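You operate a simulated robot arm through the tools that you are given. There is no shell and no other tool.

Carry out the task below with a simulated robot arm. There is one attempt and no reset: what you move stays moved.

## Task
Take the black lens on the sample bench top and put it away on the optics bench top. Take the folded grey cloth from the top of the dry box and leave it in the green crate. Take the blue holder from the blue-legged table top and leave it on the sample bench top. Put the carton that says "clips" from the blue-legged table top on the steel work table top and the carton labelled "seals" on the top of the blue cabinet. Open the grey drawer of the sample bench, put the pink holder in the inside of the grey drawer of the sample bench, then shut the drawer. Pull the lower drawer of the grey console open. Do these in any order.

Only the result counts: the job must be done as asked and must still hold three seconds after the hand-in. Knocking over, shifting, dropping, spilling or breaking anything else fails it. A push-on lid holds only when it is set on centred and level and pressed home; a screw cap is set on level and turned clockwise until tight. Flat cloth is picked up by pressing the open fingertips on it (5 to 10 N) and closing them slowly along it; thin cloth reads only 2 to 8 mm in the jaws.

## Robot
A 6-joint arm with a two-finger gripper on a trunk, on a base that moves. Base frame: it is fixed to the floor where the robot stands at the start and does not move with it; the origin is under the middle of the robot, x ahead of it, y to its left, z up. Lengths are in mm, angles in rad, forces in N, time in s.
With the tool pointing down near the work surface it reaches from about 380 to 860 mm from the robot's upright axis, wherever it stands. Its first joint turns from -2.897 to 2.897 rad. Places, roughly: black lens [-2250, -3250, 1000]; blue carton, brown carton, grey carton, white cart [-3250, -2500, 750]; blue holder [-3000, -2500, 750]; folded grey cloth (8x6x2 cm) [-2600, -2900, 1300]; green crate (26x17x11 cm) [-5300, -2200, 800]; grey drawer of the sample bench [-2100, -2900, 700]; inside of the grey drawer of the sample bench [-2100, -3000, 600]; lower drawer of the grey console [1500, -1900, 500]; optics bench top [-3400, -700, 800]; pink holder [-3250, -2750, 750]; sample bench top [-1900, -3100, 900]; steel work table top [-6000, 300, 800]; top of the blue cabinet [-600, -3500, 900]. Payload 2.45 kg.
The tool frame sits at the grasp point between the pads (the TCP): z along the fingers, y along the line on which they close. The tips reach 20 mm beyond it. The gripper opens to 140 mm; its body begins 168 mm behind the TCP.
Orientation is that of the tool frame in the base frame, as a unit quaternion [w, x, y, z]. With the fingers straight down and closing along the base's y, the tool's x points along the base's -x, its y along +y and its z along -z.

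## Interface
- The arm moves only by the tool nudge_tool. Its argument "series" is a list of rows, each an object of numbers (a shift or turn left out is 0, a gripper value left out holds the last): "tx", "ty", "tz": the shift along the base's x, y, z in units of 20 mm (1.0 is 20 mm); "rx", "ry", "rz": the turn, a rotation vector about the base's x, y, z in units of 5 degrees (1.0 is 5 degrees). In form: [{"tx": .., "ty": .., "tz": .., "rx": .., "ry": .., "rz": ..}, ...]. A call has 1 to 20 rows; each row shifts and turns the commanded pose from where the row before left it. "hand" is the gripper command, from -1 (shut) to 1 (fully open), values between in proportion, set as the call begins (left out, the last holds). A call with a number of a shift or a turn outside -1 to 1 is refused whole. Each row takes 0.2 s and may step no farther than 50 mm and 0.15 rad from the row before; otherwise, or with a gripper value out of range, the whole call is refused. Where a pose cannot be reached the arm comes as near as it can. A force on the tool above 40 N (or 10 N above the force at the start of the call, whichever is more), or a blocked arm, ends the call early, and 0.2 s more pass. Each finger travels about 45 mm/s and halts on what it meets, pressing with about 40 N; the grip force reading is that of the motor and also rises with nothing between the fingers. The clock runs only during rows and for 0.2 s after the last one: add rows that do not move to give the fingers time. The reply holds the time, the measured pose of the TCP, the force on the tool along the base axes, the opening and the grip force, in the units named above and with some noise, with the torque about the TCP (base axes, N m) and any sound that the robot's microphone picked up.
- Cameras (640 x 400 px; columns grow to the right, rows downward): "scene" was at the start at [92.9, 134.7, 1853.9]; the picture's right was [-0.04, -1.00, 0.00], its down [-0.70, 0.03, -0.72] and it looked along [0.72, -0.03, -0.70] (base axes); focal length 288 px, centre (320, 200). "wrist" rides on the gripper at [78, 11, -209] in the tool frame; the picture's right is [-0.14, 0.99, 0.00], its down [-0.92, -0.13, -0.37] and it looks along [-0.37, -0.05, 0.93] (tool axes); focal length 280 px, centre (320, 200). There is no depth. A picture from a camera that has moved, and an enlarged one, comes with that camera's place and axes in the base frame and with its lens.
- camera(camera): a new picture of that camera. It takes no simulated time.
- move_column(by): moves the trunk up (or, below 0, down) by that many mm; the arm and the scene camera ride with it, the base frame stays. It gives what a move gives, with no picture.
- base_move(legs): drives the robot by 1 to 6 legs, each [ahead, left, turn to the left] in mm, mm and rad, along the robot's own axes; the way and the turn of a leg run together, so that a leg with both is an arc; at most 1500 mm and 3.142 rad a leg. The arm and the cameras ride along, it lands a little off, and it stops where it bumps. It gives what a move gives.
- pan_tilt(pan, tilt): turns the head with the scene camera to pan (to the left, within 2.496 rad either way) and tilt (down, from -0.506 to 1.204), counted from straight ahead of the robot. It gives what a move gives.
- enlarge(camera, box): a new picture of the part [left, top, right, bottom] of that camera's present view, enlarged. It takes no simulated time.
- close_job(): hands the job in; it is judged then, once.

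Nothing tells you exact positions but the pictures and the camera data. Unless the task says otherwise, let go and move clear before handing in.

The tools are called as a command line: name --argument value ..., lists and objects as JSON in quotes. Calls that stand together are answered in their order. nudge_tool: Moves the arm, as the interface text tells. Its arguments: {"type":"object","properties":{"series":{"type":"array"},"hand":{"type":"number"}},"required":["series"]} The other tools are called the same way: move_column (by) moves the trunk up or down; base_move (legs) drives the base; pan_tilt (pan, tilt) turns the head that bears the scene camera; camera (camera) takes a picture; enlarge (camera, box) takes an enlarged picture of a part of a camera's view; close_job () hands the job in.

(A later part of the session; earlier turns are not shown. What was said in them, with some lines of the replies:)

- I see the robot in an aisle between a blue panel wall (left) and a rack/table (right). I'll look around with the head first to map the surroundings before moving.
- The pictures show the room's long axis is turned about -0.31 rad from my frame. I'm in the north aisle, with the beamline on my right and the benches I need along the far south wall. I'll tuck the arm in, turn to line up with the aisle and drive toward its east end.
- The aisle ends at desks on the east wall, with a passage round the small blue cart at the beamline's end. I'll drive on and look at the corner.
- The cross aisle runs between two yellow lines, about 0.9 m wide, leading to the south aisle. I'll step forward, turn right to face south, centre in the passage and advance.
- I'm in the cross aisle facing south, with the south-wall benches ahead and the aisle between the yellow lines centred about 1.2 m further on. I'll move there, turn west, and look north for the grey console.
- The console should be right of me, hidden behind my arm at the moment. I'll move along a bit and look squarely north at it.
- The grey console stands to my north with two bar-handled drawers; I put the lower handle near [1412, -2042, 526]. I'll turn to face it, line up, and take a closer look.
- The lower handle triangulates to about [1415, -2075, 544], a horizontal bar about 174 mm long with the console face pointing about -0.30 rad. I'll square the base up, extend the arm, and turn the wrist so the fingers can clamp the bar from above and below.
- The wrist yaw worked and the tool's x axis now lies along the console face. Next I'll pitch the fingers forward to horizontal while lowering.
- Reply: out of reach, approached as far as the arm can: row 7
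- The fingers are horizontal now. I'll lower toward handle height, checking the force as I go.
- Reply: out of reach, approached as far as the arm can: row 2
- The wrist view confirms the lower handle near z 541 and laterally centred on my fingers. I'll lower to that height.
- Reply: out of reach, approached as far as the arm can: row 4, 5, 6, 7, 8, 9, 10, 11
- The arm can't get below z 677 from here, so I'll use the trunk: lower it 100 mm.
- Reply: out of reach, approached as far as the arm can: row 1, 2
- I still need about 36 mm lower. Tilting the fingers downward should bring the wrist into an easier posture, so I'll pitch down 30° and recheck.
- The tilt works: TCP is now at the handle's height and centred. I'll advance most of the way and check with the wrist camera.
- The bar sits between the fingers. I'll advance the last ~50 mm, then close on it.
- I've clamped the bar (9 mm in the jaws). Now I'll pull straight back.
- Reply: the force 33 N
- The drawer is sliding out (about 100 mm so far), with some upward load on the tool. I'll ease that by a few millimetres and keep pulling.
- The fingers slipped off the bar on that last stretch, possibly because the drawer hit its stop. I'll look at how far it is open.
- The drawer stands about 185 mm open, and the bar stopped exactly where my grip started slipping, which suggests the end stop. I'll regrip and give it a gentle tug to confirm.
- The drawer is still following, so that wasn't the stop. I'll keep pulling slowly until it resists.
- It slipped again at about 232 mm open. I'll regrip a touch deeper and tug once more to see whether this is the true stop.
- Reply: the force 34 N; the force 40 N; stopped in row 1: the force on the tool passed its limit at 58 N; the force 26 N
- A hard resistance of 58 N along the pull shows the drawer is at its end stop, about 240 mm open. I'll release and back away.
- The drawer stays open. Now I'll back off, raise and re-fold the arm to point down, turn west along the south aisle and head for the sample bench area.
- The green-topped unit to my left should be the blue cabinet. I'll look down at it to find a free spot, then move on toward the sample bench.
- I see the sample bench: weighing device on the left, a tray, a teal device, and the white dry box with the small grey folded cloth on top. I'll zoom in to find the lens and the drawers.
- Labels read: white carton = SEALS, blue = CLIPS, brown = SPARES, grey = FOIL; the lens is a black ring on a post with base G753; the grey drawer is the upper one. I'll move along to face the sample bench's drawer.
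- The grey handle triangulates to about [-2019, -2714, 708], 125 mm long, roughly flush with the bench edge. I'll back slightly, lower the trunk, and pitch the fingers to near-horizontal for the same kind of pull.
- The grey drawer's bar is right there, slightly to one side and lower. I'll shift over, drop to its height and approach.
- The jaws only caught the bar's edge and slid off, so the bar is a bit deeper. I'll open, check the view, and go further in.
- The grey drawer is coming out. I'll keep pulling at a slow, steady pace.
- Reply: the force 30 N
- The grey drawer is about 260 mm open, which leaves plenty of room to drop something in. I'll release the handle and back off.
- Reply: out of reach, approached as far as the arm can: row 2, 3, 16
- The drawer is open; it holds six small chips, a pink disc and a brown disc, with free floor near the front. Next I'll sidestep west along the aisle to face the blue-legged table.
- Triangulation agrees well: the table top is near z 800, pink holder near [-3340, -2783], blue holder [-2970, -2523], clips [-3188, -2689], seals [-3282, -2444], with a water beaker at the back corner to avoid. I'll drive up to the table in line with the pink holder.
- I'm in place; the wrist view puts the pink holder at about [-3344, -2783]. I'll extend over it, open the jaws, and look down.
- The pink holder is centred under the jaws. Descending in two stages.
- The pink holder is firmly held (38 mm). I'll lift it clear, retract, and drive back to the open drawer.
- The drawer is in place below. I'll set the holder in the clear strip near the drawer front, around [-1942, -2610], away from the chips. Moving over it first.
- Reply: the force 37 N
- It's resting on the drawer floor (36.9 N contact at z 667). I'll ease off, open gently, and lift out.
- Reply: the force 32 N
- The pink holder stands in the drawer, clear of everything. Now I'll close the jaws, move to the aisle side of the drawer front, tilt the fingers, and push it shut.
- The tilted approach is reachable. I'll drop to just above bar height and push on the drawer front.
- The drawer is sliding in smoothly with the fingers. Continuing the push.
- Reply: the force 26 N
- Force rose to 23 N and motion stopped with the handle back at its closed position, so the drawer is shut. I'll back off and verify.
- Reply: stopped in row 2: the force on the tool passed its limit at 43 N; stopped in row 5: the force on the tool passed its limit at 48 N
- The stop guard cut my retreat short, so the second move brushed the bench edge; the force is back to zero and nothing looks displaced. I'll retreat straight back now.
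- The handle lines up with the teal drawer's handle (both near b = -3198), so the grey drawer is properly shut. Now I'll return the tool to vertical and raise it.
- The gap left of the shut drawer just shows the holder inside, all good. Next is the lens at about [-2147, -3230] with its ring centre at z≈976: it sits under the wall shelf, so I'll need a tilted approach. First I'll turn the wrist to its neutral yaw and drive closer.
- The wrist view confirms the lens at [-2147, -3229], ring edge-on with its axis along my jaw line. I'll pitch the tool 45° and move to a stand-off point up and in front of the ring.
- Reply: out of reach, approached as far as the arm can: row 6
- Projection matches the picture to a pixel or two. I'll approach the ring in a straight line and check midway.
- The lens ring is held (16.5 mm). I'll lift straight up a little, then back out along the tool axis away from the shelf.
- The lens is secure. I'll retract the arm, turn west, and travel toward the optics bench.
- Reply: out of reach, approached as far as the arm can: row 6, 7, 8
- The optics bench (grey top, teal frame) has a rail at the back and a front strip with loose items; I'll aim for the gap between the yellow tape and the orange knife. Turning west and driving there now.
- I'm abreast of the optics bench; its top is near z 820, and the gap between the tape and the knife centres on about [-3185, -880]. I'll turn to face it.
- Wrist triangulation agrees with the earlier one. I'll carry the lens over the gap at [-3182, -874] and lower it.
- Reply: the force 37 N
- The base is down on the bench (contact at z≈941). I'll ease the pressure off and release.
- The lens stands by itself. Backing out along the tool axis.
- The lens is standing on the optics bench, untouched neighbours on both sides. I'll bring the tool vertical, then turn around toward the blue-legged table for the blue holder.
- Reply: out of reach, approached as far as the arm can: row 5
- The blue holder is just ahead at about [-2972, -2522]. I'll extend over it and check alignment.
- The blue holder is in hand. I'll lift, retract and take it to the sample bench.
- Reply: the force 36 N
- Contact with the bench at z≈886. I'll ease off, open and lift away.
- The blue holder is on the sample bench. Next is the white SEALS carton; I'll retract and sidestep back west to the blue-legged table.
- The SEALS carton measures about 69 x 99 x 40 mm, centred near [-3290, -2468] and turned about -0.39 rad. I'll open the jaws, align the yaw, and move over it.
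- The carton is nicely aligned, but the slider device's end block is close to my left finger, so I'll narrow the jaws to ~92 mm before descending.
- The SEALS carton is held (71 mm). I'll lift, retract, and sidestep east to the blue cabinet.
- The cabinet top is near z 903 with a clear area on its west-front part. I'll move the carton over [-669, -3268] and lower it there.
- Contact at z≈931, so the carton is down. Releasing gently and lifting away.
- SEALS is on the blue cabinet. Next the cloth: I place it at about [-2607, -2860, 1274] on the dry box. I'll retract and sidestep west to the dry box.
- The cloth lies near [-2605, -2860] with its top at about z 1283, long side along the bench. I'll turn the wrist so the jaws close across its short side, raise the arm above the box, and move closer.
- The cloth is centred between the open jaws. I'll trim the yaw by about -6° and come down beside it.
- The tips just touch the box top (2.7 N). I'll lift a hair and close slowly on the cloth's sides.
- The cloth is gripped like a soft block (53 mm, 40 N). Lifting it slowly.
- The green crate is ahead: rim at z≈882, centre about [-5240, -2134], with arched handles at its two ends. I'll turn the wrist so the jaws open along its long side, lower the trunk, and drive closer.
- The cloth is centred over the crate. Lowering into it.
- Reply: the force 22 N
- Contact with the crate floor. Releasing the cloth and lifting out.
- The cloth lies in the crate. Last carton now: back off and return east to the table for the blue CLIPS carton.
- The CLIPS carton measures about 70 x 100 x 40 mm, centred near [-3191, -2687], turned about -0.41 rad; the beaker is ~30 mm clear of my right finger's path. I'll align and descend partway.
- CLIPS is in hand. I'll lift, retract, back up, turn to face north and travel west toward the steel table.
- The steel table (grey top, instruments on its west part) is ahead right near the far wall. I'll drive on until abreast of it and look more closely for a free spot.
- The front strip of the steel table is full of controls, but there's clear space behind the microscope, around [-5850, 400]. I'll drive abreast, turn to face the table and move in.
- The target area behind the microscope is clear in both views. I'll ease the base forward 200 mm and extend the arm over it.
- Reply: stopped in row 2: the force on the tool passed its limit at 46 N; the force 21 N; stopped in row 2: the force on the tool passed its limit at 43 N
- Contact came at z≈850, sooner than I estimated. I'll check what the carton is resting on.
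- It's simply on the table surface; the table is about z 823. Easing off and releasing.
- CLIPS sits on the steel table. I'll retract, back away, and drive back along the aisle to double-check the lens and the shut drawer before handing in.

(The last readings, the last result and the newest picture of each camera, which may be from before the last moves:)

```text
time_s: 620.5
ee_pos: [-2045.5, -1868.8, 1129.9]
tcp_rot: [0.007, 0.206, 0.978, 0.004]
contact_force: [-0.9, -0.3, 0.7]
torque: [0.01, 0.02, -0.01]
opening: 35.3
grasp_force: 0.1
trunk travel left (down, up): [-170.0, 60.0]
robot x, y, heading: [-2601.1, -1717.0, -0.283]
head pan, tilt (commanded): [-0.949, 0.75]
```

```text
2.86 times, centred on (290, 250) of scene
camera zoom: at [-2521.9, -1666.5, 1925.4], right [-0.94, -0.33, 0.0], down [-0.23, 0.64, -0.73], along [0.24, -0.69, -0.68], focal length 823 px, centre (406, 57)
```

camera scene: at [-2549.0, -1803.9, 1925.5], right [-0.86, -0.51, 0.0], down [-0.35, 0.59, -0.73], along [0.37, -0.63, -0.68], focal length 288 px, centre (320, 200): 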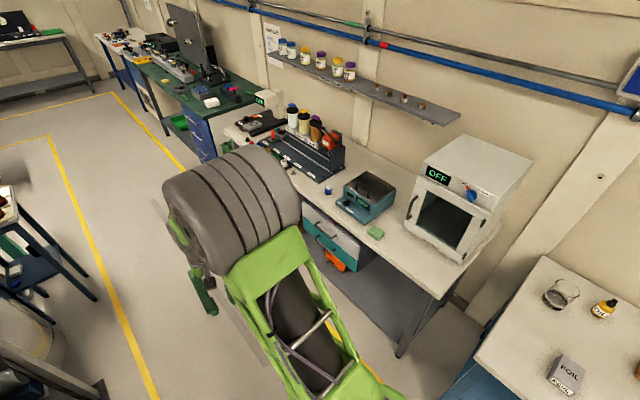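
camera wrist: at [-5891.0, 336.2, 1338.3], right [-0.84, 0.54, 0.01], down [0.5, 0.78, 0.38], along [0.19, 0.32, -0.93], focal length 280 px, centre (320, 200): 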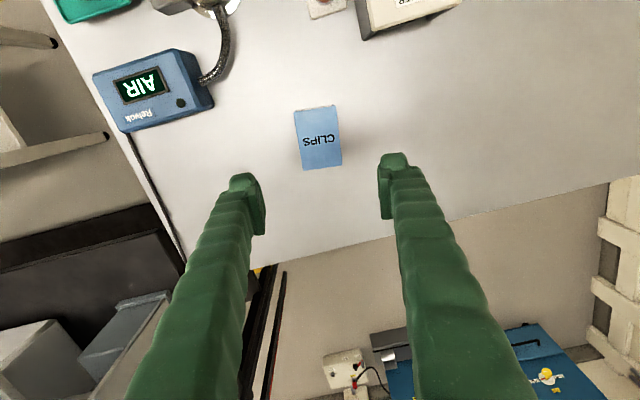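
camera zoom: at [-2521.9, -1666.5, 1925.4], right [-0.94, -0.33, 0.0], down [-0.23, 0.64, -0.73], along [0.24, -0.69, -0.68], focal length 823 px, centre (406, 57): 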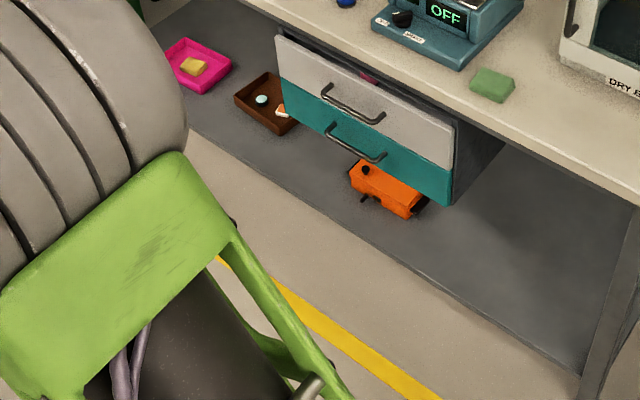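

enlarge --camera "scene" --box '[320, 205, 370, 255]'

enlarge --camera "scene" --box '[240, 185, 310, 235]'

```text
8.00 times, centred on (345, 230) of scene
camera zoom: at [-2521.9, -1666.5, 1925.4], right [-0.94, -0.33, 0.0], down [-0.23, 0.64, -0.73], along [0.24, -0.69, -0.68], focal length 2305 px, centre (120, -40)
```

zoom: 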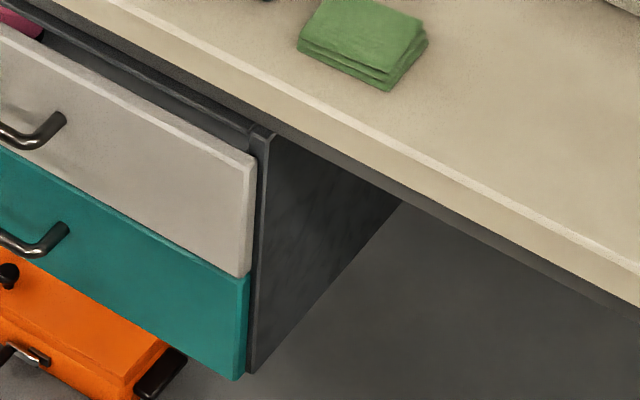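

```text
8.00 times, centred on (275, 210) of scene
camera zoom: at [-2521.9, -1666.5, 1925.4], right [-0.94, -0.33, 0.0], down [-0.23, 0.64, -0.73], along [0.24, -0.69, -0.68], focal length 2305 px, centre (680, 120)
```

zoom: 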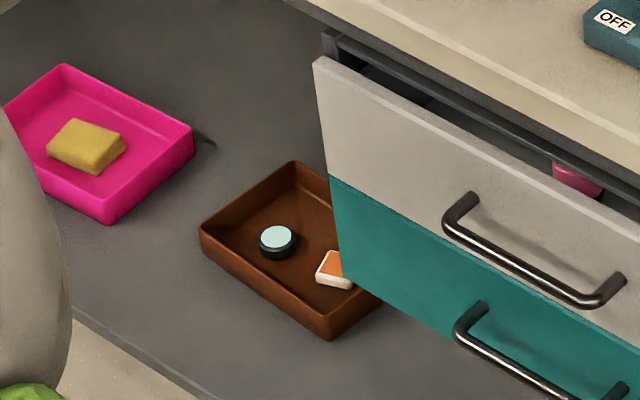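

Everything checks out: the lens stands on the optics bench, the cloth is in the crate, and CLIPS is on the steel table. SEALS is on the blue cabinet, and the blue holder is on the sample bench. The grey drawer is shut flush with the pink holder inside, and I left the console's lower drawer fully open. The gripper is empty and clear, so I'm handing in.

close_job

```text
The job is handed in.
```

I finished all seven parts of the job and handed it in; I haven't seen a judging result. The gripper was empty and clear at hand-in.

| Item | Where it is now |
|---|---|
| Black lens (G753) | Standing on the optics bench top, between the yellow tape and the orange knife |
| Folded grey cloth | In the green crate |
| Blue holder | On the sample bench top |
| CLIPS carton (blue) | On the steel work table top, in the clear area at the back |
| SEALS carton (white) | On top of the blue cabinet |
| Pink holder | Inside the grey drawer of the sample bench, with the drawer shut |
| Lower drawer of the grey console | Open about 240 mm, to its stop |

- **Bench contact:** after shutting the grey drawer, the gripper hit the front of the sample bench at 48 N, when a force stop cut my retreat short. Nothing looked displaced in later pictures of the bench.
- **Final checks:** on the last pass I looked again at the lens, the shut drawer and the items on the benches. I did not go back to the grey console, so its open drawer was last seen when I let go of it early in the job.
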